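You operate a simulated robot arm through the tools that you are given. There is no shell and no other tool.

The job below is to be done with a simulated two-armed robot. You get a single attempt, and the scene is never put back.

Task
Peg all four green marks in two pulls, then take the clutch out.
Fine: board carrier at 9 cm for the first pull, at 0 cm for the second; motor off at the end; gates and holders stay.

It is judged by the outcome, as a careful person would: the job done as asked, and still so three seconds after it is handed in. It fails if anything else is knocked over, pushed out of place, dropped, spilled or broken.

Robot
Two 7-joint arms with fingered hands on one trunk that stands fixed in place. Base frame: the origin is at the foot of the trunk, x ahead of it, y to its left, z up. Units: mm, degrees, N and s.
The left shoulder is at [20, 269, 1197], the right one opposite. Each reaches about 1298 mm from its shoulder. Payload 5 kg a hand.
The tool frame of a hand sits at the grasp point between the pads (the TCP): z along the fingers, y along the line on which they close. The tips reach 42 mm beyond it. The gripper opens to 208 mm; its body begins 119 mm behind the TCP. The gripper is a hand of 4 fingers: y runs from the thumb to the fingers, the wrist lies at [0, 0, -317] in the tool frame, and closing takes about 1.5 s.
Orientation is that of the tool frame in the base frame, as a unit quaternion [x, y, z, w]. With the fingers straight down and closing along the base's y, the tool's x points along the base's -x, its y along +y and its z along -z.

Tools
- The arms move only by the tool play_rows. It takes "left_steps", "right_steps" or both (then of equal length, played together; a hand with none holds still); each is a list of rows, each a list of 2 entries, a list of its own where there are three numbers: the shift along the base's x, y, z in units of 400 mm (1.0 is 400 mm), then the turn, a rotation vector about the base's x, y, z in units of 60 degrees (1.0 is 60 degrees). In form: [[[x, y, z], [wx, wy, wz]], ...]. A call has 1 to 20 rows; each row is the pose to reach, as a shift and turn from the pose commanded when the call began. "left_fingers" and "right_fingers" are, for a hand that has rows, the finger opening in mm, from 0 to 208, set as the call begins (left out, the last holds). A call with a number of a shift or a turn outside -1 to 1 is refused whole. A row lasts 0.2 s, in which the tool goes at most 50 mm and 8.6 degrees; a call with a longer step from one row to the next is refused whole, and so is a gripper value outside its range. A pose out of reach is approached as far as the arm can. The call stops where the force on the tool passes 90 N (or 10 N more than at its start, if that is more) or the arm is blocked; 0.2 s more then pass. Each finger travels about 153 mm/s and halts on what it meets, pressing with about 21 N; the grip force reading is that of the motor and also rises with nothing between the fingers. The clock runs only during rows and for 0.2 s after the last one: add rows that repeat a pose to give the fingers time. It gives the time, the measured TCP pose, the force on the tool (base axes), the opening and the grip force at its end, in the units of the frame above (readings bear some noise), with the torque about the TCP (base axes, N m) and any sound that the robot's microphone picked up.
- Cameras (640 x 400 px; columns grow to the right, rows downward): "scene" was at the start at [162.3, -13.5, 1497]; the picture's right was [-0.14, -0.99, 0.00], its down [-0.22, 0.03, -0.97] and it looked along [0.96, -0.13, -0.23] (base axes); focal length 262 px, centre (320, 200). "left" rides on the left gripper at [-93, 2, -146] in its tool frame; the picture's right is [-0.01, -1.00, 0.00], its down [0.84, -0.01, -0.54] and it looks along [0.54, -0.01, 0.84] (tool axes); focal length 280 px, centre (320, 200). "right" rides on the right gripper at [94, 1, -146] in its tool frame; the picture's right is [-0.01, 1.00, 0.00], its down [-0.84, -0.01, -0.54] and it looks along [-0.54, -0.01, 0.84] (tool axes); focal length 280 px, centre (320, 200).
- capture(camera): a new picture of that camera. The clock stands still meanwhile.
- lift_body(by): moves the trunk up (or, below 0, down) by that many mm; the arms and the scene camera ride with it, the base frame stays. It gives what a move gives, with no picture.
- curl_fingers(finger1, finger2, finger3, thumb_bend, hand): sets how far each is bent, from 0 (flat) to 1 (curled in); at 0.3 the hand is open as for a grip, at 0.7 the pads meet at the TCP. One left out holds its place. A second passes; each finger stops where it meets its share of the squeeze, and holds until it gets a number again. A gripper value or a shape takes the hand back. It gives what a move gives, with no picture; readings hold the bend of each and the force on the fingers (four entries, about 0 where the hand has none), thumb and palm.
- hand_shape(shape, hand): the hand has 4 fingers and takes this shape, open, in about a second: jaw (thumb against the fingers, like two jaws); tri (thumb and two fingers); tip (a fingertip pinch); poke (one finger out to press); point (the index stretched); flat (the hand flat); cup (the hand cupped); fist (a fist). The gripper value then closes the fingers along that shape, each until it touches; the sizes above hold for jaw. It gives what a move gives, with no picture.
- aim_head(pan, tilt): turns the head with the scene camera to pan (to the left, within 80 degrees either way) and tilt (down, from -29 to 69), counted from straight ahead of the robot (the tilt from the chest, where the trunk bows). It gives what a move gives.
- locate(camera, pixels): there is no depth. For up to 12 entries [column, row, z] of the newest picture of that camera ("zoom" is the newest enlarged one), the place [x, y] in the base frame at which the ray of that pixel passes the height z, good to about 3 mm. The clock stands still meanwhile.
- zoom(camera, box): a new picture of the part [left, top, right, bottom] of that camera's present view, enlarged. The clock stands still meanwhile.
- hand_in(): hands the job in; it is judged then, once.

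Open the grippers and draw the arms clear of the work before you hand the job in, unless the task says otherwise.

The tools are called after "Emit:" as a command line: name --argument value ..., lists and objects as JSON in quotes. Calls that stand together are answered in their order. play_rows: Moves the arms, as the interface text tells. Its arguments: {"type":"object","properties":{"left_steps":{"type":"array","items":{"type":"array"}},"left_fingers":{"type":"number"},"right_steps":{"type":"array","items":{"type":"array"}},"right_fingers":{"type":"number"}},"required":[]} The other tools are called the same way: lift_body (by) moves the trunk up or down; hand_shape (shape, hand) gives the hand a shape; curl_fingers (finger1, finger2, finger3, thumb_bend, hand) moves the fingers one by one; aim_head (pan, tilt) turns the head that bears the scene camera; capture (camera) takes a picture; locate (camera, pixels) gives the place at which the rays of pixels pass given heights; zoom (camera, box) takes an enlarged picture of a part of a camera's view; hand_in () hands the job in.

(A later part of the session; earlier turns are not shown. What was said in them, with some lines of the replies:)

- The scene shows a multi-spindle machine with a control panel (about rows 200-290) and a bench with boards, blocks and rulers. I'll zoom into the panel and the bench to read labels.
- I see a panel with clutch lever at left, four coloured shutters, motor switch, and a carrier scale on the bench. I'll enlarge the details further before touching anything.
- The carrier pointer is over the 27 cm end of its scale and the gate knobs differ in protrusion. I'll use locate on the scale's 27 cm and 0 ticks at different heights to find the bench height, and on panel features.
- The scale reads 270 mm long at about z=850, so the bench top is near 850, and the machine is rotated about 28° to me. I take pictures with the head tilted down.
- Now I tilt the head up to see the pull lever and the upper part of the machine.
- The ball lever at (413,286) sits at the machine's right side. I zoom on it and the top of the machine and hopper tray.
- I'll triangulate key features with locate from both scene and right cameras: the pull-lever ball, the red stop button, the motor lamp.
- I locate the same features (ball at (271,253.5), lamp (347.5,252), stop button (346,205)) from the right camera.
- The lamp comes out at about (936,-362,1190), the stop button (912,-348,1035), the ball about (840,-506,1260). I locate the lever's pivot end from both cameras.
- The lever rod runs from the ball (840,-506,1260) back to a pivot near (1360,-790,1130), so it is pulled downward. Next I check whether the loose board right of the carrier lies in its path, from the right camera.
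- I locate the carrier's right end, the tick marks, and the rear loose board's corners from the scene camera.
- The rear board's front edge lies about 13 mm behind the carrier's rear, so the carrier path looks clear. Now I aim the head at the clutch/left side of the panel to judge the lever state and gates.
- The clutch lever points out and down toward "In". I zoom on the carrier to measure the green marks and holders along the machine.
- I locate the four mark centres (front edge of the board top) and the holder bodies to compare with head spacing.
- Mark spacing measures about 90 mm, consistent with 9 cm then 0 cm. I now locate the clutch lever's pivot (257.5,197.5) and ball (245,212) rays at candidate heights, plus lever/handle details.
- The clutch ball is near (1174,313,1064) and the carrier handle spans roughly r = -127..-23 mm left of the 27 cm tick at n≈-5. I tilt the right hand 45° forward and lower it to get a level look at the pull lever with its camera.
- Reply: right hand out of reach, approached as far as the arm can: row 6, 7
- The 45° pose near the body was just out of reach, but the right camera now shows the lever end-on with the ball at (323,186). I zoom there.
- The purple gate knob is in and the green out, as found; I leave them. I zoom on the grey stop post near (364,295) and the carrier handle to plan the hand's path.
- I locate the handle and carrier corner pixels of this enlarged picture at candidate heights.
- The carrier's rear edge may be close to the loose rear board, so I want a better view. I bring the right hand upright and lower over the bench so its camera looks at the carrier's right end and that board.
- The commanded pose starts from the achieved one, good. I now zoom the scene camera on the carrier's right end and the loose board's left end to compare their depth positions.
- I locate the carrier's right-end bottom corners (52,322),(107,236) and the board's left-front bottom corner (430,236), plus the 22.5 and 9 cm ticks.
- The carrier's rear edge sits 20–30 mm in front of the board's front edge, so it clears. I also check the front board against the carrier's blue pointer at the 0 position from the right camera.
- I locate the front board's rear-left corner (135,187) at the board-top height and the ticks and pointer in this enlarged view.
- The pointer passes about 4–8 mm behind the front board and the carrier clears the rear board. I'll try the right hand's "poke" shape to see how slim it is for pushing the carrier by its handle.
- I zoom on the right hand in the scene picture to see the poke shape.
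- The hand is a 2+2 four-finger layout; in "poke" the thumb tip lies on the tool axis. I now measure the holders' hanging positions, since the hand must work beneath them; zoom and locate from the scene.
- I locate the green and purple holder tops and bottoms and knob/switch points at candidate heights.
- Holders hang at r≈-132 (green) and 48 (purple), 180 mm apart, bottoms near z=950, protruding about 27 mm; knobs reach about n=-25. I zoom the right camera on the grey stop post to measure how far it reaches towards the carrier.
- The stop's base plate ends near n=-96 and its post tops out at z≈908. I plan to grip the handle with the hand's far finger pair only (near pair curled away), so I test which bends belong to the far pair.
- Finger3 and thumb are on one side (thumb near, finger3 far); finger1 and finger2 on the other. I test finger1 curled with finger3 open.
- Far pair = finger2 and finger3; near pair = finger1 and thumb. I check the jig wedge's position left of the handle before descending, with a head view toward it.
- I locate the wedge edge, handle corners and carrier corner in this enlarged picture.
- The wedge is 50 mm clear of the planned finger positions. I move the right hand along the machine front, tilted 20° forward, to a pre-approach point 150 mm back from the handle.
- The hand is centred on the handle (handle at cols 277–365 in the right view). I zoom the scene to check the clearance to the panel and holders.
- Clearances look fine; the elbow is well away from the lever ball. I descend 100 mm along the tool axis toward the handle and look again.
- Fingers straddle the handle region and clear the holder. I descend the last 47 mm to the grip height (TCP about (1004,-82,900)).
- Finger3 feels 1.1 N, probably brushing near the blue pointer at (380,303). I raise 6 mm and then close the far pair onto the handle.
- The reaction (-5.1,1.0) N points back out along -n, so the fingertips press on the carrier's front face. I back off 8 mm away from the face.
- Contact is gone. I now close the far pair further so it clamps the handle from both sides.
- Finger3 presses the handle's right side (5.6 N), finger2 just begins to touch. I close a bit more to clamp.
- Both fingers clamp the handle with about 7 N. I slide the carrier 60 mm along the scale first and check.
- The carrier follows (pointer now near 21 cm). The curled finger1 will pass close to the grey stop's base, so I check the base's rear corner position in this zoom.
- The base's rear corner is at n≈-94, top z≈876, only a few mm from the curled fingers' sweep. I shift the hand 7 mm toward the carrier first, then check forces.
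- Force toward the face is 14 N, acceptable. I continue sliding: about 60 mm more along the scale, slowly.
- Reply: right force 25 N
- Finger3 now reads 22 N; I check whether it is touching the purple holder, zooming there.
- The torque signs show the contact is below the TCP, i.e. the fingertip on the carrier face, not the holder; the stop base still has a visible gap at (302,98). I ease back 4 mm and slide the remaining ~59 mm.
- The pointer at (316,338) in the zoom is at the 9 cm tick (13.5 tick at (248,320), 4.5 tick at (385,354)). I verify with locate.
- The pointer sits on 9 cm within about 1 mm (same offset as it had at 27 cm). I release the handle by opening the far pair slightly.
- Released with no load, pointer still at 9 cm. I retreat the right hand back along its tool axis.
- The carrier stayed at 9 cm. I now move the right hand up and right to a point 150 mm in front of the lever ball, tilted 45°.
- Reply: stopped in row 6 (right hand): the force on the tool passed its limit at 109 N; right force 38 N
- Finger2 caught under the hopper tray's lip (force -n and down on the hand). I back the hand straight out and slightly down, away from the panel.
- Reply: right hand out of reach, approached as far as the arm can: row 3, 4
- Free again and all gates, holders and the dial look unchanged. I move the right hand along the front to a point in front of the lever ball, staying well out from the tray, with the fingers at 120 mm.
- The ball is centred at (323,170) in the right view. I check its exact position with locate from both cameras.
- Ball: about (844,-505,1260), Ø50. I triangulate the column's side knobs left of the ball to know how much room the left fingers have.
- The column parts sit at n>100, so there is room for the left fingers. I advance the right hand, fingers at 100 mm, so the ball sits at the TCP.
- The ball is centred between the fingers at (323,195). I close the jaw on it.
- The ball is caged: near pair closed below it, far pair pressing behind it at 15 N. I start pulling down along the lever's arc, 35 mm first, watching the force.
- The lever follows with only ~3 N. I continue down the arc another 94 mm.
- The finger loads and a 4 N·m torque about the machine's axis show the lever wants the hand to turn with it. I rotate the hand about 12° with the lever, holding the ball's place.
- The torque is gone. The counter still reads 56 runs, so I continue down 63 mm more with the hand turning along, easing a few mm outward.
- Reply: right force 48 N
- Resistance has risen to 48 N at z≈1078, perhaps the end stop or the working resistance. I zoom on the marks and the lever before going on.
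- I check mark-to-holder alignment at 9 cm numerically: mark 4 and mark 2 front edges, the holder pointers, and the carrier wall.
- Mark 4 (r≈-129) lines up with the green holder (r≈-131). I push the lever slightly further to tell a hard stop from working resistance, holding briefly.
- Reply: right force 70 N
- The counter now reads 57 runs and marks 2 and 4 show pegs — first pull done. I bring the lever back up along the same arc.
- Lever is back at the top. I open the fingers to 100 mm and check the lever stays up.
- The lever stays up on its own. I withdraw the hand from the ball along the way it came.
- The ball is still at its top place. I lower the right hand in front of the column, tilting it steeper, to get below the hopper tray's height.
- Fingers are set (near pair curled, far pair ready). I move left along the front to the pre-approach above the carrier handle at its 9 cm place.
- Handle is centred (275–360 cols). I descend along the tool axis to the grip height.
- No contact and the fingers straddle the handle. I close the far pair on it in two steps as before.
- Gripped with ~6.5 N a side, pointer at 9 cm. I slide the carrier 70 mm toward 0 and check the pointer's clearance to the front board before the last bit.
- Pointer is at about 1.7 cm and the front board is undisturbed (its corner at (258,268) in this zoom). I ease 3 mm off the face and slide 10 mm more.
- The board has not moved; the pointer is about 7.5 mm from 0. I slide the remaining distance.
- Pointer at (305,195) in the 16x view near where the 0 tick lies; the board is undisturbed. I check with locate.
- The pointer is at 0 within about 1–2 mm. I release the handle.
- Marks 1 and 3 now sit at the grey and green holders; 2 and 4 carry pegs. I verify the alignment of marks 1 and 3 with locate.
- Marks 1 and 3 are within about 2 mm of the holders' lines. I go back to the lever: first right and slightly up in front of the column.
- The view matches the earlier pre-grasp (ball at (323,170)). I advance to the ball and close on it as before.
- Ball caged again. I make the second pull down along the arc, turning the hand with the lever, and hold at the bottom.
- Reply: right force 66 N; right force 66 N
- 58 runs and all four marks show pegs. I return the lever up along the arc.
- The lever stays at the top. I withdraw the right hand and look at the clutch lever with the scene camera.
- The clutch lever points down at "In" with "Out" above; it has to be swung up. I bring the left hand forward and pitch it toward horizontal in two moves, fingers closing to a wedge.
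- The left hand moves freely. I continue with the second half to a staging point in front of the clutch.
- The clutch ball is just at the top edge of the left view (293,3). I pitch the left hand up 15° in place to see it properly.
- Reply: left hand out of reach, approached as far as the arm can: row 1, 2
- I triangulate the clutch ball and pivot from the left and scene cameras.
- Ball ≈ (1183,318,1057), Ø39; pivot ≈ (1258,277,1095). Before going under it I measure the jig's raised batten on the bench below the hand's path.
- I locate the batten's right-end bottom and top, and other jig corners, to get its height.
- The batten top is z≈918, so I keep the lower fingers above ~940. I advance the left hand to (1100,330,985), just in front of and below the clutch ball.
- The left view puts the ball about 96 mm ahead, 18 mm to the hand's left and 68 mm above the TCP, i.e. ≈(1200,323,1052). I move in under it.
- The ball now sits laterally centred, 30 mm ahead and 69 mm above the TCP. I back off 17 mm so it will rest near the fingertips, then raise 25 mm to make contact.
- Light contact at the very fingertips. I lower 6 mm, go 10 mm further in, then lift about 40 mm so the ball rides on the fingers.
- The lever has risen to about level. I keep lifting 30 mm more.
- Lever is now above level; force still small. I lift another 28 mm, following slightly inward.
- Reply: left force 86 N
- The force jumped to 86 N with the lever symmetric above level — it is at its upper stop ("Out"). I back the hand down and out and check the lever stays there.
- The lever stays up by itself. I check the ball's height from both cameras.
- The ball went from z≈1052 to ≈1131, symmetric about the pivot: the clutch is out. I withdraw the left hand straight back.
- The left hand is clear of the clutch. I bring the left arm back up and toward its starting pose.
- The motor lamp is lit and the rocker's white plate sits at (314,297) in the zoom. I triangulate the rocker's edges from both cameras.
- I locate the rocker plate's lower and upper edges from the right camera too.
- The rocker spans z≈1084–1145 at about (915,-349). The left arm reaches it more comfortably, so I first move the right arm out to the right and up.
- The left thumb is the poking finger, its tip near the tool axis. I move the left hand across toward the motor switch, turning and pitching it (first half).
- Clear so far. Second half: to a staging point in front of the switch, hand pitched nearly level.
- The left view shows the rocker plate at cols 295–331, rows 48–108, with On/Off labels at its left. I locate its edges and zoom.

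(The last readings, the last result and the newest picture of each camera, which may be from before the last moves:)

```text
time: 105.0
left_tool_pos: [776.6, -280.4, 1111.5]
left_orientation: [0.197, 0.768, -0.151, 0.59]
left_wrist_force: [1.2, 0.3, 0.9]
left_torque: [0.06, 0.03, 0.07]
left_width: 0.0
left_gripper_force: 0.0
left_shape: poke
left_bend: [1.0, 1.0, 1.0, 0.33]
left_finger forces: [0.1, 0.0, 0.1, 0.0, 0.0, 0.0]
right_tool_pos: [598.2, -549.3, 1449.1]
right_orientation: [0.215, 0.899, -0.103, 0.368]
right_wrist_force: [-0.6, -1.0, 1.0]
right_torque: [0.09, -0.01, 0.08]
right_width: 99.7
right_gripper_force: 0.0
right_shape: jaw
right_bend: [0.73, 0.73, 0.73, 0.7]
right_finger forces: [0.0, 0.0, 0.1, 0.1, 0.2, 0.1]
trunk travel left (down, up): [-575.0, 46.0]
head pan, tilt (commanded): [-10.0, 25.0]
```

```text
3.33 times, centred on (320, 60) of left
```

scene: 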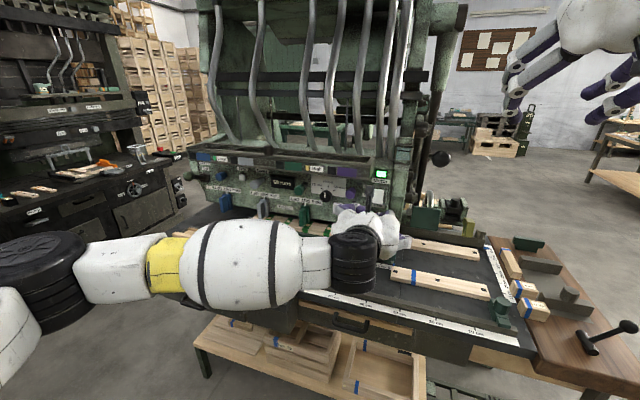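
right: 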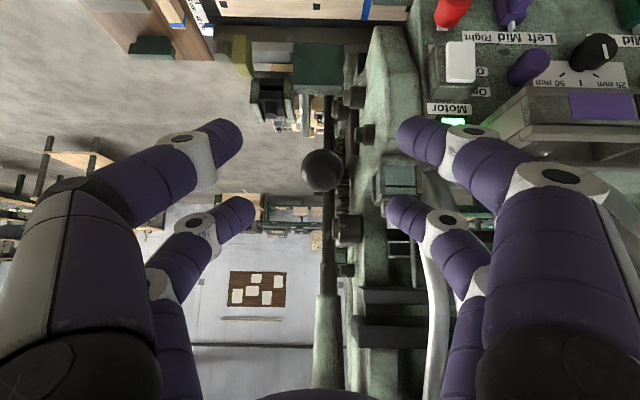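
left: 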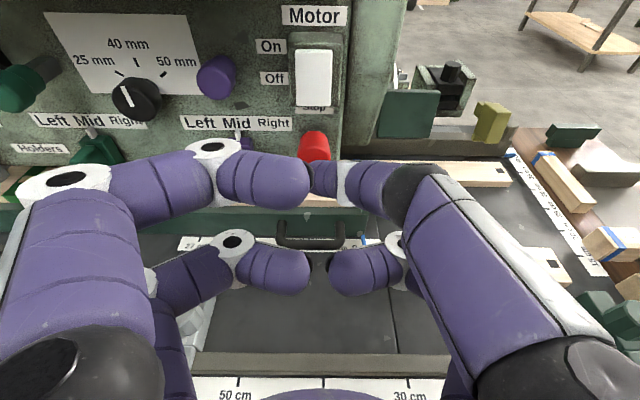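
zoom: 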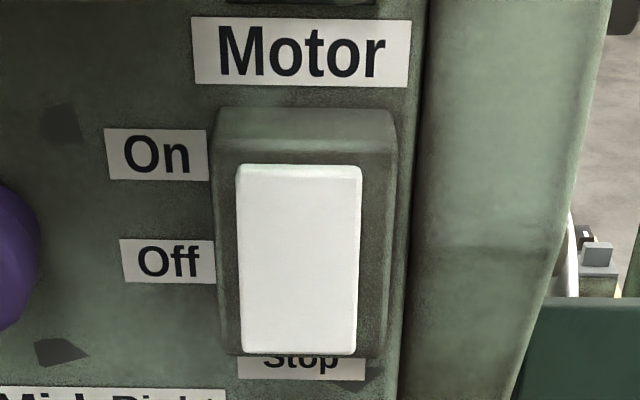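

The plate's lower end appears to stick out, so I press its lower part. I advance the thumb tip to about 20 mm short of the lower third of the rocker.

Emit:
play_rows --left_steps '[[[0.0534, -0.0261, 0.0031], [0, 0, 0]], [[0.1068, -0.0523, 0.0063], [0, 0, 0]], [[0.1601, -0.0784, 0.0094], [0, 0, 0]], [[0.2135, -0.1045, 0.0125], [0, 0, 0]]]'

Emit:
capture --camera "left"

Emit:
zoom --camera "scene" --box '[320, 140, 430, 230]'

```text
time: 106.0
left_tool_pos: [863.4, -320.1, 1114.3]
left_orientation: [0.196, 0.769, -0.151, 0.589]
left_wrist_force: [-0.9, -1.0, 0.3]
left_torque: [0.01, 0.01, -0.03]
left_width: 0.0
left_gripper_force: 0.0
left_shape: poke
left_bend: [1.0, 1.0, 1.0, 0.33]
left_finger forces: [0.0, 0.0, 0.0, 0.0, 0.5, 0.0]
right_tool_pos: [600.9, -547.7, 1449.5]
right_orientation: [0.214, 0.899, -0.104, 0.368]
right_wrist_force: [-0.3, -0.8, -1.0]
right_torque: [-0.01, -0.01, -0.01]
right_width: 100.3
right_gripper_force: 0.0
right_shape: jaw
right_bend: [0.73, 0.73, 0.73, 0.7]
right_finger forces: [0.0, 0.0, 0.1, 0.0, 0.0, 0.0]
trunk travel left (down, up): [-575.0, 46.0]
head pan, tilt (commanded): [-10.0, 25.0]
```

```text
taken
```

left: 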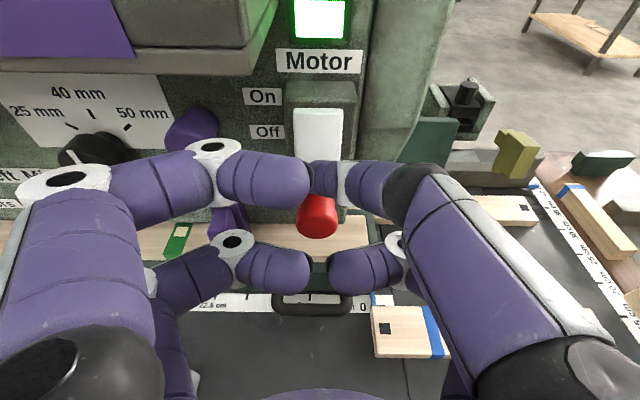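

```text
4.44 times, centred on (375, 185) of scene
```

zoom: 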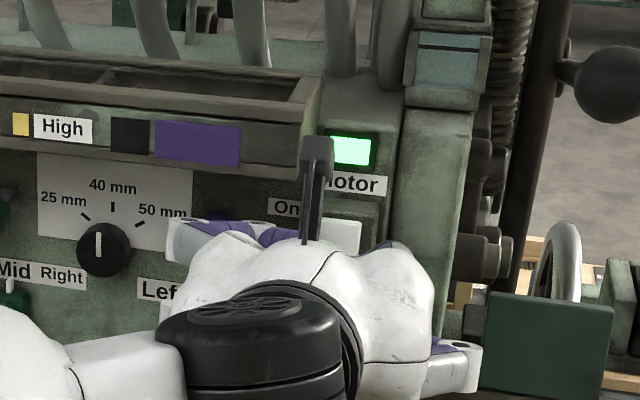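

The thumb already feels 0.5 N at the rocker's lower part. I push in along n by about 12 mm and watch the lamp.

Emit:
play_rows --left_steps '[[[0.0088, -0.0048, 0], [0, 0, 0]], [[0.0176, -0.0095, 0], [0, 0, 0]], [[0.0264, -0.0143, 0], [0, 0, 0]]]'

Emit:
capture --camera "left"

Emit:
zoom --camera "scene" --box '[320, 140, 430, 230]'

```text
time: 106.8
left_tool_pos: [866.6, -329.8, 1115.0]
left_orientation: [0.198, 0.769, -0.153, 0.588]
left_wrist_force: [-48.3, 16.8, -7.4]
left_torque: [0.28, 0.76, -0.02]
left_width: 0.0
left_gripper_force: 0.1
left_shape: poke
left_bend: [1.0, 1.0, 1.0, 0.34]
left_finger forces: [0.1, 0.0, 0.0, 0.1, 51.0, 0.0]
right_tool_pos: [596.0, -548.6, 1451.3]
right_orientation: [0.213, 0.899, -0.103, 0.37]
right_wrist_force: [0.1, -0.8, 0.4]
right_torque: [0.05, 0.01, 0.02]
right_width: 99.8
right_gripper_force: 0.1
right_shape: jaw
right_bend: [0.73, 0.73, 0.73, 0.7]
right_finger forces: [0.0, 0.1, 0.1, 0.0, 0.1, 0.1]
trunk travel left (down, up): [-575.0, 46.0]
head pan, tilt (commanded): [-10.0, 25.0]
```

```text
taken
```

left: 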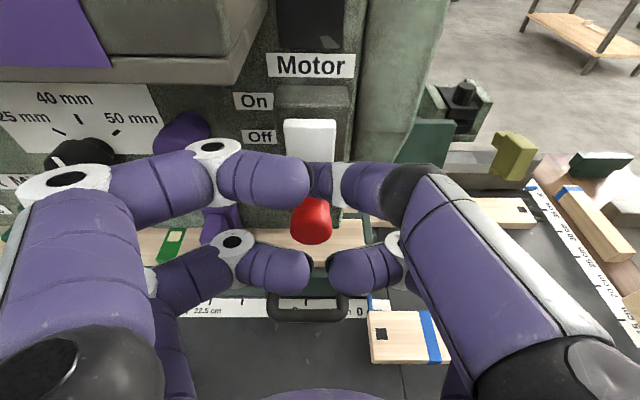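

```text
4.44 times, centred on (375, 185) of scene
```

zoom: 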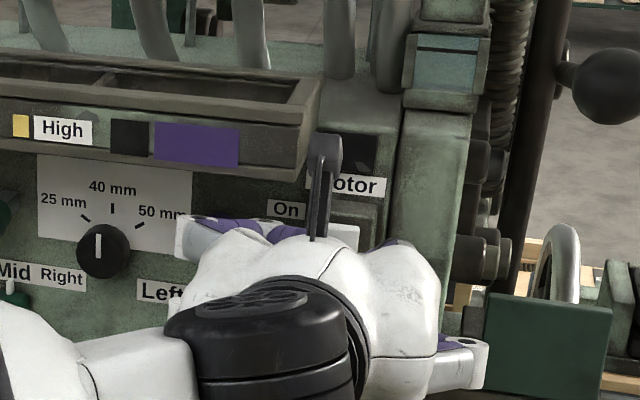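

The motor lamp is dark — the motor is off. I withdraw the left hand straight back from the switch.

Emit:
play_rows --left_steps '[[[-0.033, 0.018, 0], [0, 0, 0]], [[-0.088, 0.0477, 0], [0, 0, 0]], [[-0.165, 0.0894, 0], [0, 0, 0]], [[-0.2418, 0.131, 0], [0, 0, 0]]]'

Emit:
capture --camera "left"

```text
time: 107.8
left_tool_pos: [774.3, -274.6, 1117.0]
left_orientation: [0.197, 0.769, -0.152, 0.589]
left_wrist_force: [-0.4, -0.5, -0.5]
left_torque: [0.06, 0.01, 0.03]
left_width: 0.1
left_gripper_force: 0.1
left_shape: poke
left_bend: [1.0, 1.0, 1.0, 0.33]
left_finger forces: [0.0, 0.0, 0.1, 0.0, 0.0, 0.0]
right_tool_pos: [598.5, -547.4, 1450.2]
right_orientation: [0.215, 0.899, -0.105, 0.368]
right_wrist_force: [0.2, 0.7, 0.4]
right_torque: [0.01, -0.02, 0.04]
right_width: 99.9
right_gripper_force: 0.1
right_shape: jaw
right_bend: [0.73, 0.73, 0.73, 0.7]
right_finger forces: [0.0, 0.1, 0.0, 0.0, 0.0, 0.0]
trunk travel left (down, up): [-575.0, 46.0]
head pan, tilt (commanded): [-10.0, 25.0]
```

```text
taken
```

left: 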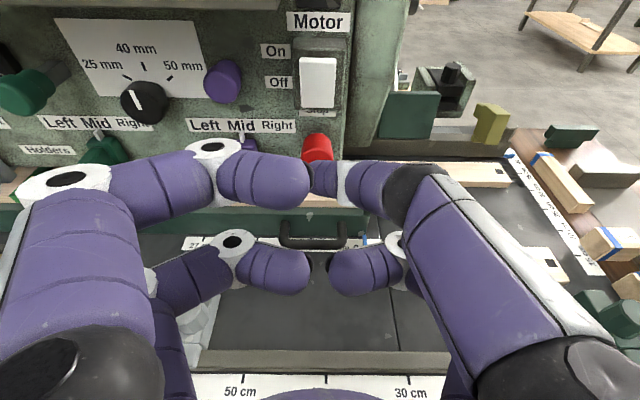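

Clear of the switch. I return the left arm in two moves to its starting pose.

Emit:
play_rows --left_steps '[[[-0.0393, 0.0753, 0.0576], [0.0456, 0.084, 0]], [[-0.0787, 0.1506, 0.1153], [0.0911, 0.168, 0]], [[-0.118, 0.2259, 0.1729], [0.1367, 0.252, 0]], [[-0.1573, 0.3012, 0.2305], [0.1822, 0.336, 0]], [[-0.1967, 0.3765, 0.2882], [0.2278, 0.42, 0]], [[-0.236, 0.4518, 0.3458], [0.2733, 0.504, 0]]]'

Emit:
play_rows --left_steps '[[[-0.0419, 0.0798, 0.0695], [0.0287, 0.0786, 0.0336]], [[-0.0839, 0.1596, 0.139], [0.0574, 0.1571, 0.0672]], [[-0.1258, 0.2394, 0.2084], [0.0861, 0.2357, 0.1007]], [[-0.1678, 0.3193, 0.2779], [0.1149, 0.3143, 0.1343]], [[-0.2097, 0.3991, 0.3474], [0.1436, 0.3928, 0.1679]], [[-0.2516, 0.4789, 0.4169], [0.1723, 0.4714, 0.2015]], [[-0.2936, 0.5587, 0.4863], [0.201, 0.5499, 0.235]], [[-0.3355, 0.6385, 0.5558], [0.2297, 0.6285, 0.2686]]]'

Emit:
hand_shape --shape "jaw" --hand "left"

Emit:
hand_shape --shape "jaw" --hand "right"

Emit:
capture --camera "scene"

Emit:
zoom --camera "scene" --box '[170, 130, 430, 280]'

```text
time: 109.2
left_tool_pos: [680.6, -94.6, 1254.4]
left_orientation: [0.232, 0.91, -0.087, 0.334]
left_wrist_force: [-0.3, -0.1, -0.6]
left_torque: [-0.01, -0.08, 0.05]
left_width: 0.0
left_gripper_force: 0.1
left_shape: poke
left_bend: [1.0, 1.0, 1.0, 0.33]
left_finger forces: [0.0, 0.1, 0.1, 0.0, 0.1, 0.1]
right_tool_pos: [599.5, -548.2, 1450.5]
right_orientation: [0.214, 0.899, -0.104, 0.368]
right_wrist_force: [-1.6, 0.2, -0.1]
right_torque: [-0.03, -0.05, 0.0]
right_width: 99.8
right_gripper_force: 0.1
right_shape: jaw
right_bend: [0.73, 0.73, 0.73, 0.7]
right_finger forces: [0.0, 0.0, 0.1, 0.1, 0.0, 0.0]
trunk travel left (down, up): [-575.0, 46.0]
head pan, tilt (commanded): [-10.0, 25.0]
```

```text
time: 111.0
left_tool_pos: [546.6, 162.5, 1477.6]
left_orientation: [0.101, 0.995, -0.002, 0.005]
left_wrist_force: [-0.5, 0.5, 0.0]
left_torque: [0.02, -0.16, 0.03]
left_width: 0.4
left_gripper_force: 0.1
left_shape: poke
left_bend: [1.0, 1.0, 1.0, 0.33]
left_finger forces: [0.0, 0.0, 0.0, 0.1, 0.1, 0.0]
right_tool_pos: [597.9, -548.0, 1450.7]
right_orientation: [0.214, 0.898, -0.104, 0.369]
right_wrist_force: [-1.9, 0.5, 1.0]
right_torque: [0.06, -0.1, 0.07]
right_width: 99.6
right_gripper_force: 0.1
right_shape: jaw
right_bend: [0.73, 0.73, 0.73, 0.7]
right_finger forces: [0.0, 0.1, 0.1, 0.1, 0.0, 0.0]
trunk travel left (down, up): [-575.0, 46.0]
head pan, tilt (commanded): [-10.0, 25.0]
```

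```text
time: 111.9
left_tool_pos: [548.2, 163.7, 1476.7]
left_orientation: [0.102, 0.995, -0.002, 0.005]
left_wrist_force: [-0.4, 0.0, 0.6]
left_torque: [-0.01, -0.04, 0.01]
left_width: 207.9
left_gripper_force: 0.1
left_shape: jaw
left_bend: [0.3, 0.3, 0.3, 0.3]
left_finger forces: [0.0, 0.0, 0.1, 0.1, 0.1, 0.0]
right_tool_pos: [599.7, -548.3, 1450.7]
right_orientation: [0.214, 0.899, -0.104, 0.368]
right_wrist_force: [-0.7, -0.3, 0.1]
right_torque: [-0.01, -0.03, 0.03]
right_width: 99.8
right_gripper_force: 0.0
right_shape: jaw
right_bend: [0.73, 0.73, 0.73, 0.7]
right_finger forces: [0.1, 0.0, 0.0, 0.1, 0.0, 0.0]
trunk travel left (down, up): [-575.0, 46.0]
head pan, tilt (commanded): [-10.0, 25.0]
```

```text
time: 112.8
left_tool_pos: [549.4, 162.6, 1476.4]
left_orientation: [0.102, 0.995, -0.002, 0.005]
left_wrist_force: [-0.1, -0.2, -0.4]
left_torque: [-0.01, -0.01, -0.03]
left_width: 208.0
left_gripper_force: 0.0
left_shape: jaw
left_bend: [0.3, 0.3, 0.3, 0.3]
left_finger forces: [0.0, 0.0, 0.0, 0.1, 0.1, 0.0]
right_tool_pos: [600.0, -547.1, 1449.7]
right_orientation: [0.214, 0.899, -0.104, 0.368]
right_wrist_force: [-0.3, 0.0, -0.5]
right_torque: [0.01, 0.01, 0.0]
right_width: 207.6
right_gripper_force: 0.1
right_shape: jaw
right_bend: [0.3, 0.3, 0.3, 0.3]
right_finger forces: [0.0, 0.1, 0.1, 0.1, 0.1, 0.1]
trunk travel left (down, up): [-575.0, 46.0]
head pan, tilt (commanded): [-10.0, 25.0]
```

```text
taken
```

scene: 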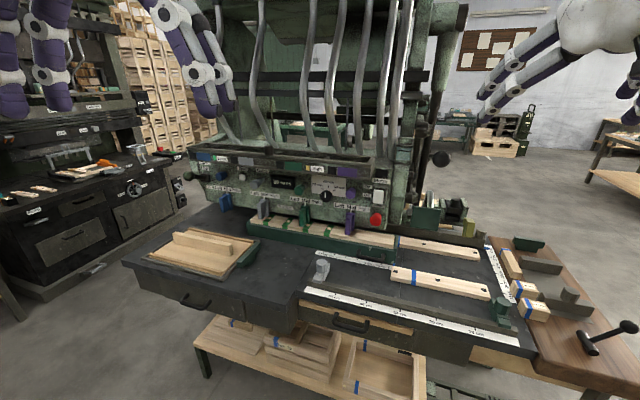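

```text
2.46 times, centred on (300, 205) of scene
```

zoom: 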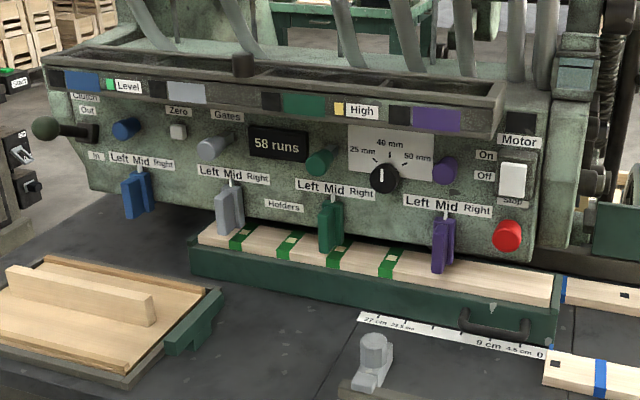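

All four marks are pegged, lamp off, clutch lever up, carrier at 0. A last close check of the clutch, gates and lever before handing in.

Emit:
zoom --camera "scene" --box '[175, 150, 285, 230]'

Emit:
zoom --camera "scene" --box '[270, 140, 460, 280]'

Emit:
zoom --camera "scene" --box '[370, 220, 640, 390]'

```text
5.00 times, centred on (230, 190) of scene
```

zoom: 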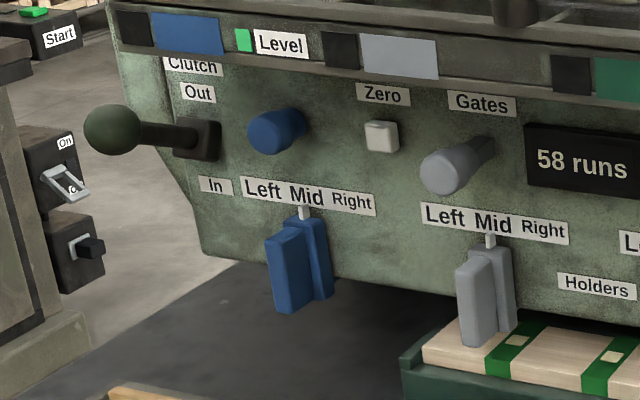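

```text
2.86 times, centred on (365, 210) of scene
```

zoom: 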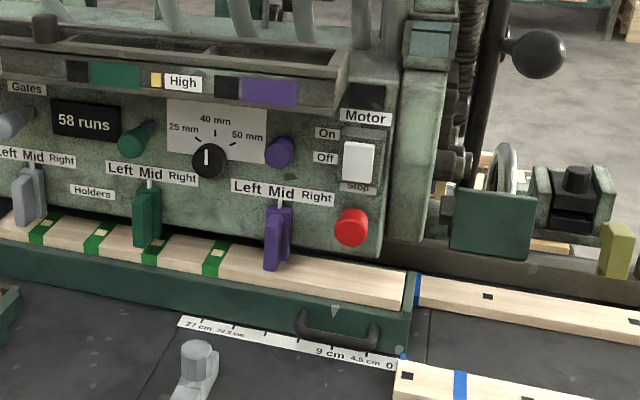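

```text
2.35 times, centred on (505, 305) of scene
```

zoom: 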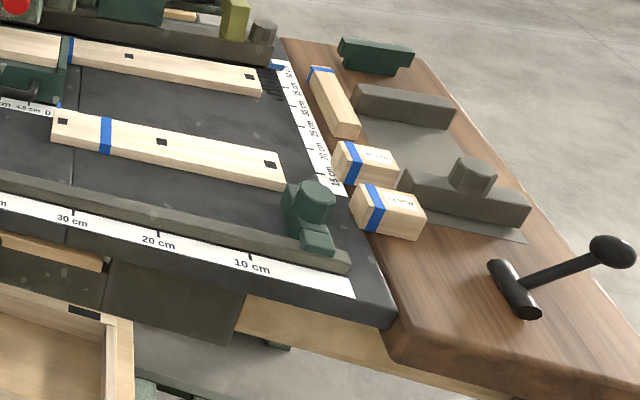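

Everything looks right. I verify the rear loose board hasn't been shifted by comparing its blue band's position with the earlier measurement (986,-477).

Emit:
zoom --camera "scene" --box '[380, 215, 460, 275]'

```text
6.67 times, centred on (420, 245) of scene
```

zoom: 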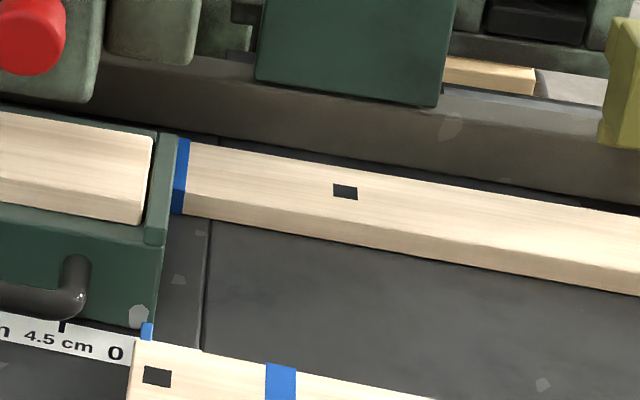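

Emit:
locate --camera "zoom" --pixels '[[184, 215, 850], [640, 296, 850], [345, 191, 875], [127, 395, 850], [150, 345, 875], [165, 245, 850]]'

```text
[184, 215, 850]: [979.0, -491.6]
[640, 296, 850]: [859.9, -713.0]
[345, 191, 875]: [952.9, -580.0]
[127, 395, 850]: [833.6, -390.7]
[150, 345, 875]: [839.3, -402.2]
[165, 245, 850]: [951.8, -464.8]
```

The rear board's band is where it was (r≈240, n≈126), nothing else has moved, hands are open and clear. I hand the job in.

Emit:
hand_in

```text
The job is handed in.
```

The job is done and handed in. All four green marks are pegged in two pulls, the clutch is out and the motor is off.

- **Pulls:** The first was made with the carrier at 9 cm and pegged marks 2 and 4. The second was made with it at 0 cm and pegged marks 1 and 3. The pointer read within 1–3 mm of the scale mark each time. The counter went from 56 to 58 runs.
- **Clutch and motor:** The clutch lever was lifted to its upper stop at "Out" and stayed there on its own. The motor switch was pressed to "Off" and its lamp went dark.
- **Left as found:** Gates and holders are in their starting positions, and the dial was not changed. The loose boards and blocks have not moved. The pull lever is back up.
- **Bump:** While moving away after the first carrier move, a right-hand finger caught the underside of the hopper tray and the arm stopped at 109 N. I backed off and found no displacement or damage.

Both hands are open and clear of the machine.
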